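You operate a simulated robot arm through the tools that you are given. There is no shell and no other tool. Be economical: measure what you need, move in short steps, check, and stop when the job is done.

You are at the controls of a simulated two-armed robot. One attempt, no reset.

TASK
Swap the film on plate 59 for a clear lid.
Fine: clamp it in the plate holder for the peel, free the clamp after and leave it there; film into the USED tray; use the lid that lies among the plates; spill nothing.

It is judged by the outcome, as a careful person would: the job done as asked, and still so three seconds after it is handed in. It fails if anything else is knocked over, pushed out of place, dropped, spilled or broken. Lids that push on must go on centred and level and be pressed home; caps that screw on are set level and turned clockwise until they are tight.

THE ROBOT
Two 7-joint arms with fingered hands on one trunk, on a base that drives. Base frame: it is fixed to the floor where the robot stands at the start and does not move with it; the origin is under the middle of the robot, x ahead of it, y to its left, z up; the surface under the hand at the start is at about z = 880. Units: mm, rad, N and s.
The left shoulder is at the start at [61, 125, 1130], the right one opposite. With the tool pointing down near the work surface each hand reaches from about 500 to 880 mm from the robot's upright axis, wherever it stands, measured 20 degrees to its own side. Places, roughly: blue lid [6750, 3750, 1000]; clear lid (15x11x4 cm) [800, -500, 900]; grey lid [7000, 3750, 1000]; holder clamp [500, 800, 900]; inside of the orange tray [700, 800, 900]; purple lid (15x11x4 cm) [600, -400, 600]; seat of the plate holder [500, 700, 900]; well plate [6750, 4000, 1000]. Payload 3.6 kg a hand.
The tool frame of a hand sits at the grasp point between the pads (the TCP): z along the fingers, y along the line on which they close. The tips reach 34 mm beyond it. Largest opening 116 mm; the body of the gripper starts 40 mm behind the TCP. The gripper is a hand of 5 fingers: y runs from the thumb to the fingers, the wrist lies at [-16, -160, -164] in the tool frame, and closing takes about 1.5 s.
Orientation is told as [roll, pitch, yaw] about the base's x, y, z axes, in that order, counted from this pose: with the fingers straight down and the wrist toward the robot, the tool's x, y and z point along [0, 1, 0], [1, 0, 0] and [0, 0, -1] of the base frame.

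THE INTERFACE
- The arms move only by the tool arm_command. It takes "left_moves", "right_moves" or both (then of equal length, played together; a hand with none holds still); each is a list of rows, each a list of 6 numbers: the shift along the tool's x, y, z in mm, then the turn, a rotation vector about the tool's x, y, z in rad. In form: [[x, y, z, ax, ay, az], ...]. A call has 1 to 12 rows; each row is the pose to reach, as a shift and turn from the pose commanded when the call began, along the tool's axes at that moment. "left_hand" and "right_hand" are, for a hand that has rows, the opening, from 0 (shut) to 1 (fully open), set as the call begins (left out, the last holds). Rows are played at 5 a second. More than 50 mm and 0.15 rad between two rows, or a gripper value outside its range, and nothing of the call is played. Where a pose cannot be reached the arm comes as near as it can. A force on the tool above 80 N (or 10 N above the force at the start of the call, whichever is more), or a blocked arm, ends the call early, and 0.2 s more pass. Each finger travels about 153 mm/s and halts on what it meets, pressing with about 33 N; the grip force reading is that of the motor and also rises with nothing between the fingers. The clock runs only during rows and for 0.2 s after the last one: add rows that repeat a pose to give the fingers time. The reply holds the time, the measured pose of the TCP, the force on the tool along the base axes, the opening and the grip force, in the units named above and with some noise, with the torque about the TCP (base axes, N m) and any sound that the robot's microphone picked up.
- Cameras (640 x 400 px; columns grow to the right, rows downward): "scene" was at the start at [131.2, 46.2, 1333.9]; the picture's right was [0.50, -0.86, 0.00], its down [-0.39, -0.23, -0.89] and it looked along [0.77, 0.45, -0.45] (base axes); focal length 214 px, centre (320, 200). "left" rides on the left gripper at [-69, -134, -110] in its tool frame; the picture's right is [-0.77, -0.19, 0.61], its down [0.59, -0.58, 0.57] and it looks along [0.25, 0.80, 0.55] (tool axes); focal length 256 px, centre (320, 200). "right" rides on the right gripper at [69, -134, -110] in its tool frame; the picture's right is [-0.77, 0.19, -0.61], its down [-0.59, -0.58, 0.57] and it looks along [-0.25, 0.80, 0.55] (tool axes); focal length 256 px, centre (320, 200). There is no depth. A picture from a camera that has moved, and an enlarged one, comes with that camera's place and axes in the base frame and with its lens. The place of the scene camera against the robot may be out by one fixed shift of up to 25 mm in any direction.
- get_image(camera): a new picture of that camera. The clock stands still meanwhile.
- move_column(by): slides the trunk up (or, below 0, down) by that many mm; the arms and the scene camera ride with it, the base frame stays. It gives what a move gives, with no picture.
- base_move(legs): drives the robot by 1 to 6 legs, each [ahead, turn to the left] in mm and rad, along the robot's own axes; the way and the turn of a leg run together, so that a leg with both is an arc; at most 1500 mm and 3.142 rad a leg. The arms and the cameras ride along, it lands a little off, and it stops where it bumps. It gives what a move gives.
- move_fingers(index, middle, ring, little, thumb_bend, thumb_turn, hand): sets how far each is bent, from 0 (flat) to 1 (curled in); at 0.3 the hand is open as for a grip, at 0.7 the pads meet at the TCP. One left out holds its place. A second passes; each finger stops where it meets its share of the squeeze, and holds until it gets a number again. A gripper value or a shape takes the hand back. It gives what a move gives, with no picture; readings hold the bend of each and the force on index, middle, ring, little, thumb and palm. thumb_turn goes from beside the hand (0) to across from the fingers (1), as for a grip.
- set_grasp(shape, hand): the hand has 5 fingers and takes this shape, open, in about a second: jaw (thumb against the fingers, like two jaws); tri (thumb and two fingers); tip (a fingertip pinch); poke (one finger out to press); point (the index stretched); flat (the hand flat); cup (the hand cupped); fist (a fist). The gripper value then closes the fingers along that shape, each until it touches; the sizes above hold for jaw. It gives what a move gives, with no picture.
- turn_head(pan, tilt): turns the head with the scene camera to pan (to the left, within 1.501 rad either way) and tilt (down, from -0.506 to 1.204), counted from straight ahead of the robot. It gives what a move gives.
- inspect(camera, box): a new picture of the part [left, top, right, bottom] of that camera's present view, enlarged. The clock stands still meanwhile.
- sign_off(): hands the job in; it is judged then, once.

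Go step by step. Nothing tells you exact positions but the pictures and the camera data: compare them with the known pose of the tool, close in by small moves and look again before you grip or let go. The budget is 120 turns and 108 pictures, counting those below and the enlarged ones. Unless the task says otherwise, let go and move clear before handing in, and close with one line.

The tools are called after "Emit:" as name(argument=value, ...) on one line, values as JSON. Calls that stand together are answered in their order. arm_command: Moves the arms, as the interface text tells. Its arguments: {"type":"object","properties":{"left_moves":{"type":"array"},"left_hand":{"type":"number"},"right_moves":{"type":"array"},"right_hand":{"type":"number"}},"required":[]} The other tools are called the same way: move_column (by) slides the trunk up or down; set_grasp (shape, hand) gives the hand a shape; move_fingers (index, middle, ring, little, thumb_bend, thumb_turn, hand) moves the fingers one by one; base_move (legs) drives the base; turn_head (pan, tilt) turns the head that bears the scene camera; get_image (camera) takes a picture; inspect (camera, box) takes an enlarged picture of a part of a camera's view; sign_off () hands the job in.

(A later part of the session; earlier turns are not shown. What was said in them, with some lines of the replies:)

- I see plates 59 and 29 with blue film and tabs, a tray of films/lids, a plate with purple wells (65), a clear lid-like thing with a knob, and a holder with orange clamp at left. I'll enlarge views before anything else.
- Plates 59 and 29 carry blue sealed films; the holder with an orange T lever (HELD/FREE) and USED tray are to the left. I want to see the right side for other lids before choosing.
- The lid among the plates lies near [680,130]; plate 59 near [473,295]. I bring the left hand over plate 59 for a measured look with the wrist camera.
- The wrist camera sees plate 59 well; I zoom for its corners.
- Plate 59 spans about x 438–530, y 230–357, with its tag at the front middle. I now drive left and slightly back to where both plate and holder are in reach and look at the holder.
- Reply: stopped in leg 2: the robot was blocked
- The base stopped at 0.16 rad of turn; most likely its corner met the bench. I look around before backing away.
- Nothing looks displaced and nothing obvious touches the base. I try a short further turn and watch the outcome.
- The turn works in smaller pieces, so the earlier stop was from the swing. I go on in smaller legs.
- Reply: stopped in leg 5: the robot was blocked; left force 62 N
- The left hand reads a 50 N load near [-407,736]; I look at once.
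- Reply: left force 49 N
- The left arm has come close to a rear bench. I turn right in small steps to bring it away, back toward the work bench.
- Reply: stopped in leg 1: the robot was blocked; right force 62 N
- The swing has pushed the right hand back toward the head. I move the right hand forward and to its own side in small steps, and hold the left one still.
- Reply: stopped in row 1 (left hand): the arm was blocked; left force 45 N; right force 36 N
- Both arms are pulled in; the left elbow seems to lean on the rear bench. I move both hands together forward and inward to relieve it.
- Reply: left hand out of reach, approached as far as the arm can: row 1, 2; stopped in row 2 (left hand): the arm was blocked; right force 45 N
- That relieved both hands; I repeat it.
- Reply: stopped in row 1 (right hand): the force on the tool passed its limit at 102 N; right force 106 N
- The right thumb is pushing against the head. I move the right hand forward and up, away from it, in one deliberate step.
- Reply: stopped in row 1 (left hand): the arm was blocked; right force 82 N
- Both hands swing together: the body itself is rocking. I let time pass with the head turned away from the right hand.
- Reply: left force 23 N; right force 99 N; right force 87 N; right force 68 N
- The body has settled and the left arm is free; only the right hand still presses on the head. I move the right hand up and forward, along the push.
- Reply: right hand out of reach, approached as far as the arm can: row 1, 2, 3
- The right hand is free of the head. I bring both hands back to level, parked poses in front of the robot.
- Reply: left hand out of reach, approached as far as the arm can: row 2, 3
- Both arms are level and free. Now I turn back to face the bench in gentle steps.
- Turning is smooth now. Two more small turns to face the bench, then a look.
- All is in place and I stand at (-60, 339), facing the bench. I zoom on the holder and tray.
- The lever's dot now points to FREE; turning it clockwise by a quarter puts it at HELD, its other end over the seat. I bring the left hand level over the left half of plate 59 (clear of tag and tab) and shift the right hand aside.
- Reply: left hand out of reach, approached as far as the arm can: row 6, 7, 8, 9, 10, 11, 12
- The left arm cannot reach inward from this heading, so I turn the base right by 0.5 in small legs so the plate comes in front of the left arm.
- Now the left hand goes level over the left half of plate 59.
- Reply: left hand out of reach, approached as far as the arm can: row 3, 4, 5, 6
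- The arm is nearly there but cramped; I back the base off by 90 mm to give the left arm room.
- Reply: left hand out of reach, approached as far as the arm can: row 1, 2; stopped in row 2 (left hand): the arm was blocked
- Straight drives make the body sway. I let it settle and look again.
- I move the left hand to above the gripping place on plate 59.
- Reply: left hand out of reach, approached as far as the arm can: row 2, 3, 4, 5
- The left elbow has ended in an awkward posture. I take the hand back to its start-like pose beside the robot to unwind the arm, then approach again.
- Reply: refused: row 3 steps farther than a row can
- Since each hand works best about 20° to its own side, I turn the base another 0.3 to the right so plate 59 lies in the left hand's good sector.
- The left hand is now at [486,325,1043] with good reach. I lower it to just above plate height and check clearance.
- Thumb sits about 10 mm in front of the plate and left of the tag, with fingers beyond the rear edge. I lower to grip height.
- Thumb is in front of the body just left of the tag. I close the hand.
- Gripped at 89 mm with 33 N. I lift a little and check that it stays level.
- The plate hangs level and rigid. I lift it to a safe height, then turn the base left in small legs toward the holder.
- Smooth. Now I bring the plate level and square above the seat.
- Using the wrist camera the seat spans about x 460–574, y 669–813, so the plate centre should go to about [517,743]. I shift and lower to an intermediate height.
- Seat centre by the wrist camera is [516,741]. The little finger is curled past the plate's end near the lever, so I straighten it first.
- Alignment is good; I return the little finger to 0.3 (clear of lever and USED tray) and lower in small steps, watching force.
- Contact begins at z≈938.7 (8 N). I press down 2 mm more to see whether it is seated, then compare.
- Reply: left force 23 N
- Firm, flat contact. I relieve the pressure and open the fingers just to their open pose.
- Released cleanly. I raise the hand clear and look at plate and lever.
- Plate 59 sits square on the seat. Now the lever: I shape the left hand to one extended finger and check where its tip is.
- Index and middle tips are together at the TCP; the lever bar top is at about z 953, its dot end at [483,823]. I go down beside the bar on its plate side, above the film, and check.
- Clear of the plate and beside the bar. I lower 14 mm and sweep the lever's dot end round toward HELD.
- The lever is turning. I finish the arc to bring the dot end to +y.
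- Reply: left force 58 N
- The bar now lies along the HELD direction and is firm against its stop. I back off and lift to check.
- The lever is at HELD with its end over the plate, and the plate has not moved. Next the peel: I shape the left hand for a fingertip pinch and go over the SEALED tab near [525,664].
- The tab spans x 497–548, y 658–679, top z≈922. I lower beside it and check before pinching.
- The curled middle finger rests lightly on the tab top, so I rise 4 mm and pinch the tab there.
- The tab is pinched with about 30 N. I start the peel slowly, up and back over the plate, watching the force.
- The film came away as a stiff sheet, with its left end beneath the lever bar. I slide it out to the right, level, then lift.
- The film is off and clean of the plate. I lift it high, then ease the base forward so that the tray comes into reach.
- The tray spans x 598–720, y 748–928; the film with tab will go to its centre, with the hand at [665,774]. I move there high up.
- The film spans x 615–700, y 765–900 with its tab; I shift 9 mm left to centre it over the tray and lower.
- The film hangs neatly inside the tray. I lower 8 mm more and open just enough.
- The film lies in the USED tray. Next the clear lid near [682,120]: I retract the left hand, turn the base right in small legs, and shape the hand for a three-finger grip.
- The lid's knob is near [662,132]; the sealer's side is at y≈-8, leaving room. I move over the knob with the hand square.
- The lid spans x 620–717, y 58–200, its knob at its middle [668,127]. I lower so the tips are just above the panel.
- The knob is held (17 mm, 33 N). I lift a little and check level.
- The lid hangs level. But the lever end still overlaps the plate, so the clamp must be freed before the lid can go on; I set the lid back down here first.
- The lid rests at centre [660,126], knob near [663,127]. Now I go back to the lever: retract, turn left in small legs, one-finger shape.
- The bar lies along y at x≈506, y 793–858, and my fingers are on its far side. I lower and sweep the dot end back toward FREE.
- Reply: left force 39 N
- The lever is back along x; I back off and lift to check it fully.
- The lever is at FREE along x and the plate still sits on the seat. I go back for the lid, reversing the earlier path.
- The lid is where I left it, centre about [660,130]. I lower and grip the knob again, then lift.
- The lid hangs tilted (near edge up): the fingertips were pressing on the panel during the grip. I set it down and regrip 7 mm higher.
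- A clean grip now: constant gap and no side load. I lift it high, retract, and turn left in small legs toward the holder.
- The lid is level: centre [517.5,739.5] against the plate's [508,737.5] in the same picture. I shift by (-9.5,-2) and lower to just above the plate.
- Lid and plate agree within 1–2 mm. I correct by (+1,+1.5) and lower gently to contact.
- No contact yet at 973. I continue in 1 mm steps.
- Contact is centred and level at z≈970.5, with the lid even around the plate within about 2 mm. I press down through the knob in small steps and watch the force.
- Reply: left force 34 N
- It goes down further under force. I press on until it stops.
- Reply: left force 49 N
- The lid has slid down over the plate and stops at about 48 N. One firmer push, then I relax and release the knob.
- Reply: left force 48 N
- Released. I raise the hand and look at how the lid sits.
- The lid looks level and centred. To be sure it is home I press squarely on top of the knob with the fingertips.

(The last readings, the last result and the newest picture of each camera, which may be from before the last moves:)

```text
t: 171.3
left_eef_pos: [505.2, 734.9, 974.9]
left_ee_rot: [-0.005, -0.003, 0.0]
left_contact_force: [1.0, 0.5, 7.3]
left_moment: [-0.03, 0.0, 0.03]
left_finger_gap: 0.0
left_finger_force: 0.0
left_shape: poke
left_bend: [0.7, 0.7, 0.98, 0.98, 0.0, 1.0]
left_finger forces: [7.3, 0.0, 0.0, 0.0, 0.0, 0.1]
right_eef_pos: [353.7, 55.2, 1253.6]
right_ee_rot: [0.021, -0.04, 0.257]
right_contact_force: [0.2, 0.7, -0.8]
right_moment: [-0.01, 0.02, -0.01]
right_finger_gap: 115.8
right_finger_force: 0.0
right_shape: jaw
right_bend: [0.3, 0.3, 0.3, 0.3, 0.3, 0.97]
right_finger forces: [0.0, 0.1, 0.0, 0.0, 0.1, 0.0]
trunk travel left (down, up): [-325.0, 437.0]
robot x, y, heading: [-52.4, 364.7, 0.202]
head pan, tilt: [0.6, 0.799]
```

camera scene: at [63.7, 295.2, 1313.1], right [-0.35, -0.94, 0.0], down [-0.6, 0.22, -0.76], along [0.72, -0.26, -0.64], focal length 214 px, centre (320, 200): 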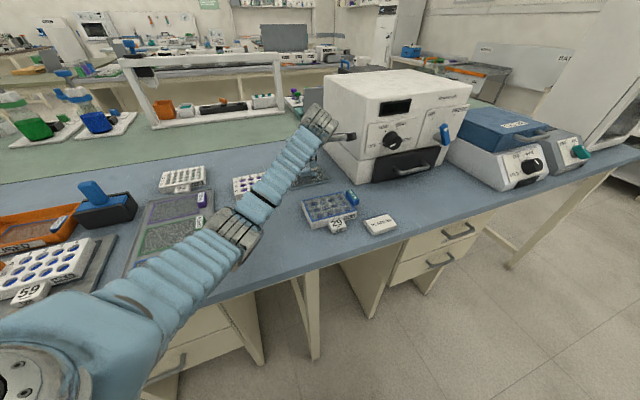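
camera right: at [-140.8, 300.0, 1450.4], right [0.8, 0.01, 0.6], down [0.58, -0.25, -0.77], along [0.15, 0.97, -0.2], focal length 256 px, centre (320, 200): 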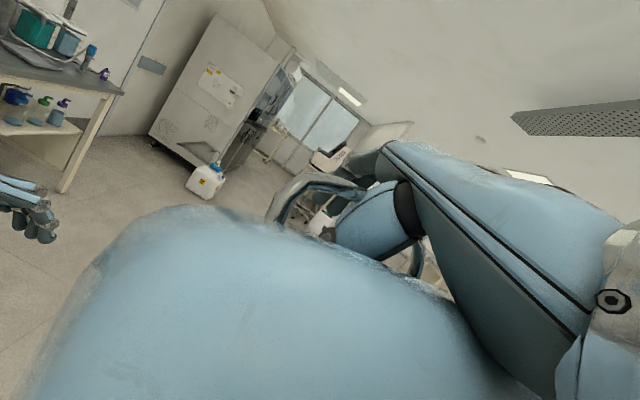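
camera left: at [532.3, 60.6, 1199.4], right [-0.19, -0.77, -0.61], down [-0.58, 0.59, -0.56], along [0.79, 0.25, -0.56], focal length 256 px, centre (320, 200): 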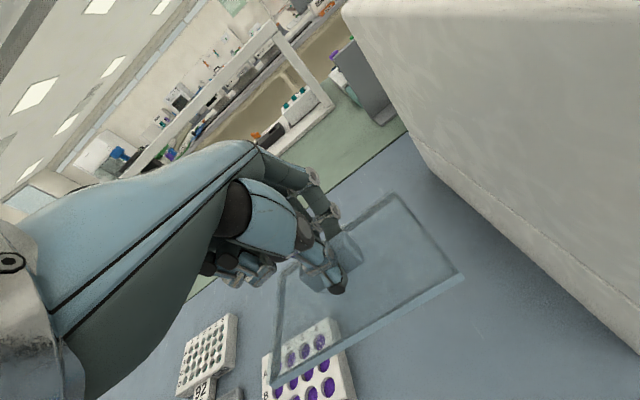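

Contact on the knob top at z≈975. I centre the fingertip over the knob (+6 in y) and press firmly.

Emit:
arm_command(left_moves=[[0, 0, -5, 0, 0, 0], [6, 2, -5, 0, 0, 0], [6, 2, 0, 0, 0, 0], [6, 2, 4, 0, 0, 0], [6, 2, 8, 0, 0, 0], [6, 2, 11, 0, 0, 0], [6, 2, 11, 0, 0, 0]])

Emit:
arm_command(left_moves=[[0, 0, 2, 0, 0, 0], [0, 0, 4, 0, 0, 0], [0, 0, 5, 0, 0, 0], [0, 0, 5, 0, 0, 0]])

```text
t: 172.9
left_eef_pos: [507.5, 739.8, 973.0]
left_ee_rot: [-0.003, -0.024, 0.002]
left_contact_force: [5.3, 5.5, 47.7]
left_moment: [0.23, -0.04, 0.04]
left_finger_gap: 0.1
left_finger_force: 0.1
left_shape: poke
left_bend: [0.71, 0.7, 0.98, 0.98, 0.0, 1.0]
left_finger forces: [30.5, 17.7, 0.0, 0.0, 0.1, 0.0]
right_eef_pos: [349.8, 53.2, 1254.2]
right_ee_rot: [0.023, -0.045, 0.256]
right_contact_force: [0.4, 0.0, -0.3]
right_moment: [0.01, 0.01, 0.0]
right_finger_gap: 116.0
right_finger_force: 0.0
right_shape: jaw
right_bend: [0.3, 0.3, 0.3, 0.3, 0.3, 0.97]
right_finger forces: [0.0, 0.1, 0.1, 0.0, 0.0, 0.0]
trunk travel left (down, up): [-325.0, 437.0]
robot x, y, heading: [-51.7, 370.6, 0.204]
head pan, tilt: [0.6, 0.799]
```

```text
t: 173.9
left_eef_pos: [507.7, 739.7, 972.3]
left_ee_rot: [-0.005, -0.036, -0.002]
left_contact_force: [4.8, 8.9, 61.8]
left_moment: [0.39, -0.03, 0.02]
left_finger_gap: 0.0
left_finger_force: 0.1
left_shape: poke
left_bend: [0.71, 0.7, 0.98, 0.98, 0.0, 1.0]
left_finger forces: [34.7, 26.5, 0.0, 0.0, 0.0, 0.0]
right_eef_pos: [349.6, 53.4, 1254.6]
right_ee_rot: [0.024, -0.045, 0.256]
right_contact_force: [-0.5, -0.5, -0.3]
right_moment: [0.01, -0.03, -0.01]
right_finger_gap: 115.9
right_finger_force: 0.2
right_shape: jaw
right_bend: [0.3, 0.3, 0.3, 0.3, 0.3, 0.97]
right_finger forces: [0.0, 0.1, 0.0, 0.0, 0.0, 0.1]
trunk travel left (down, up): [-325.0, 437.0]
robot x, y, heading: [-53.5, 364.1, 0.199]
head pan, tilt: [0.6, 0.799]
```

It holds firm at 62 N with no further travel: the lid is home. I lift away, clear the area and take a last look.

Emit:
arm_command(left_moves=[[0, 0, -20, 0, 0, 0], [0, 0, -60, 0, 0, 0], [0, 0, -100, 0, 0, 0], [0, -40, -130, 0, 0, 0], [0, -85, -150, 0, 0, 0], [0, -130, -160, 0, 0, 0], [0, -170, -160, 0, 0, 0], [0, -170, -160, 0, 0, 0]])

Emit:
inspect(camera="scene", box=[270, 80, 400, 190])

Emit:
inspect(camera="left", box=[280, 120, 520, 320])

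```text
t: 175.7
left_eef_pos: [337.1, 740.9, 1117.6]
left_ee_rot: [-0.006, 0.002, -0.001]
left_contact_force: [0.2, -0.7, 0.4]
left_moment: [0.0, 0.02, 0.02]
left_finger_gap: 0.0
left_finger_force: 0.0
left_shape: poke
left_bend: [0.7, 0.7, 0.98, 0.98, 0.0, 1.0]
left_finger forces: [0.0, 0.1, 0.0, 0.0, 0.0, 0.0]
right_eef_pos: [354.0, 55.0, 1253.9]
right_ee_rot: [0.021, -0.041, 0.257]
right_contact_force: [-0.8, -0.1, 0.3]
right_moment: [-0.01, -0.02, 0.04]
right_finger_gap: 116.1
right_finger_force: 0.0
right_shape: jaw
right_bend: [0.3, 0.3, 0.3, 0.3, 0.3, 0.97]
right_finger forces: [0.1, 0.0, 0.0, 0.0, 0.1, 0.0]
trunk travel left (down, up): [-325.0, 437.0]
robot x, y, heading: [-49.8, 363.4, 0.203]
head pan, tilt: [0.6, 0.799]
```

```text
3.64 times, centred on (335, 135) of scene
camera zoom: at [52.8, 436.0, 1304.8], right [0.72, -0.7, 0.0], down [-0.5, -0.52, -0.7], along [0.48, 0.5, -0.72], focal length 780 px, centre (266, 436)
```

zoom: 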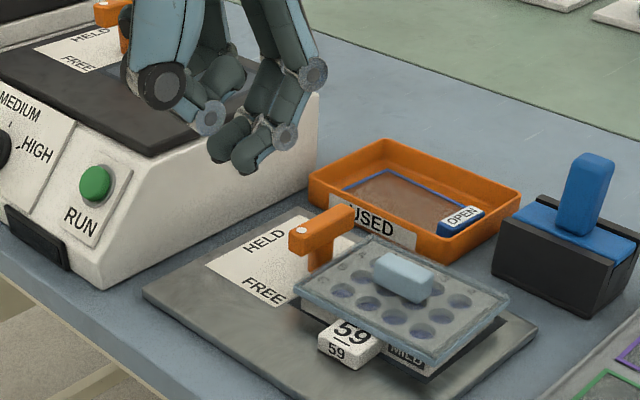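

```text
2.00 times, centred on (400, 220) of left
camera zoom: at [204.2, 674.0, 1229.3], right [-0.19, -0.77, -0.61], down [-0.58, 0.59, -0.57], along [0.79, 0.24, -0.56], focal length 512 px, centre (160, 160)
```

zoom: 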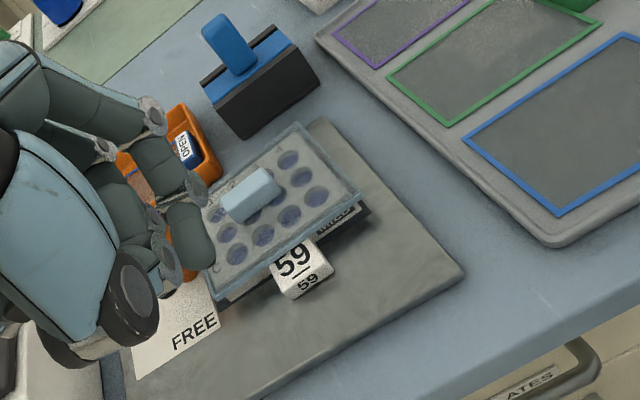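

Plate 59 is in the holder with the clear lid on, looking level, centred and pressed down to a firm stop. The lever is at FREE, the old film is in the USED tray, and both hands are clear.

Emit:
sign_off()

```text
The job is handed in.
```

Plate 59 sits in the holder with the clear lid pressed down to a firm stop, the clamp is at FREE and the film is in the USED tray. I saw no spill and nothing knocked over in the last pictures.
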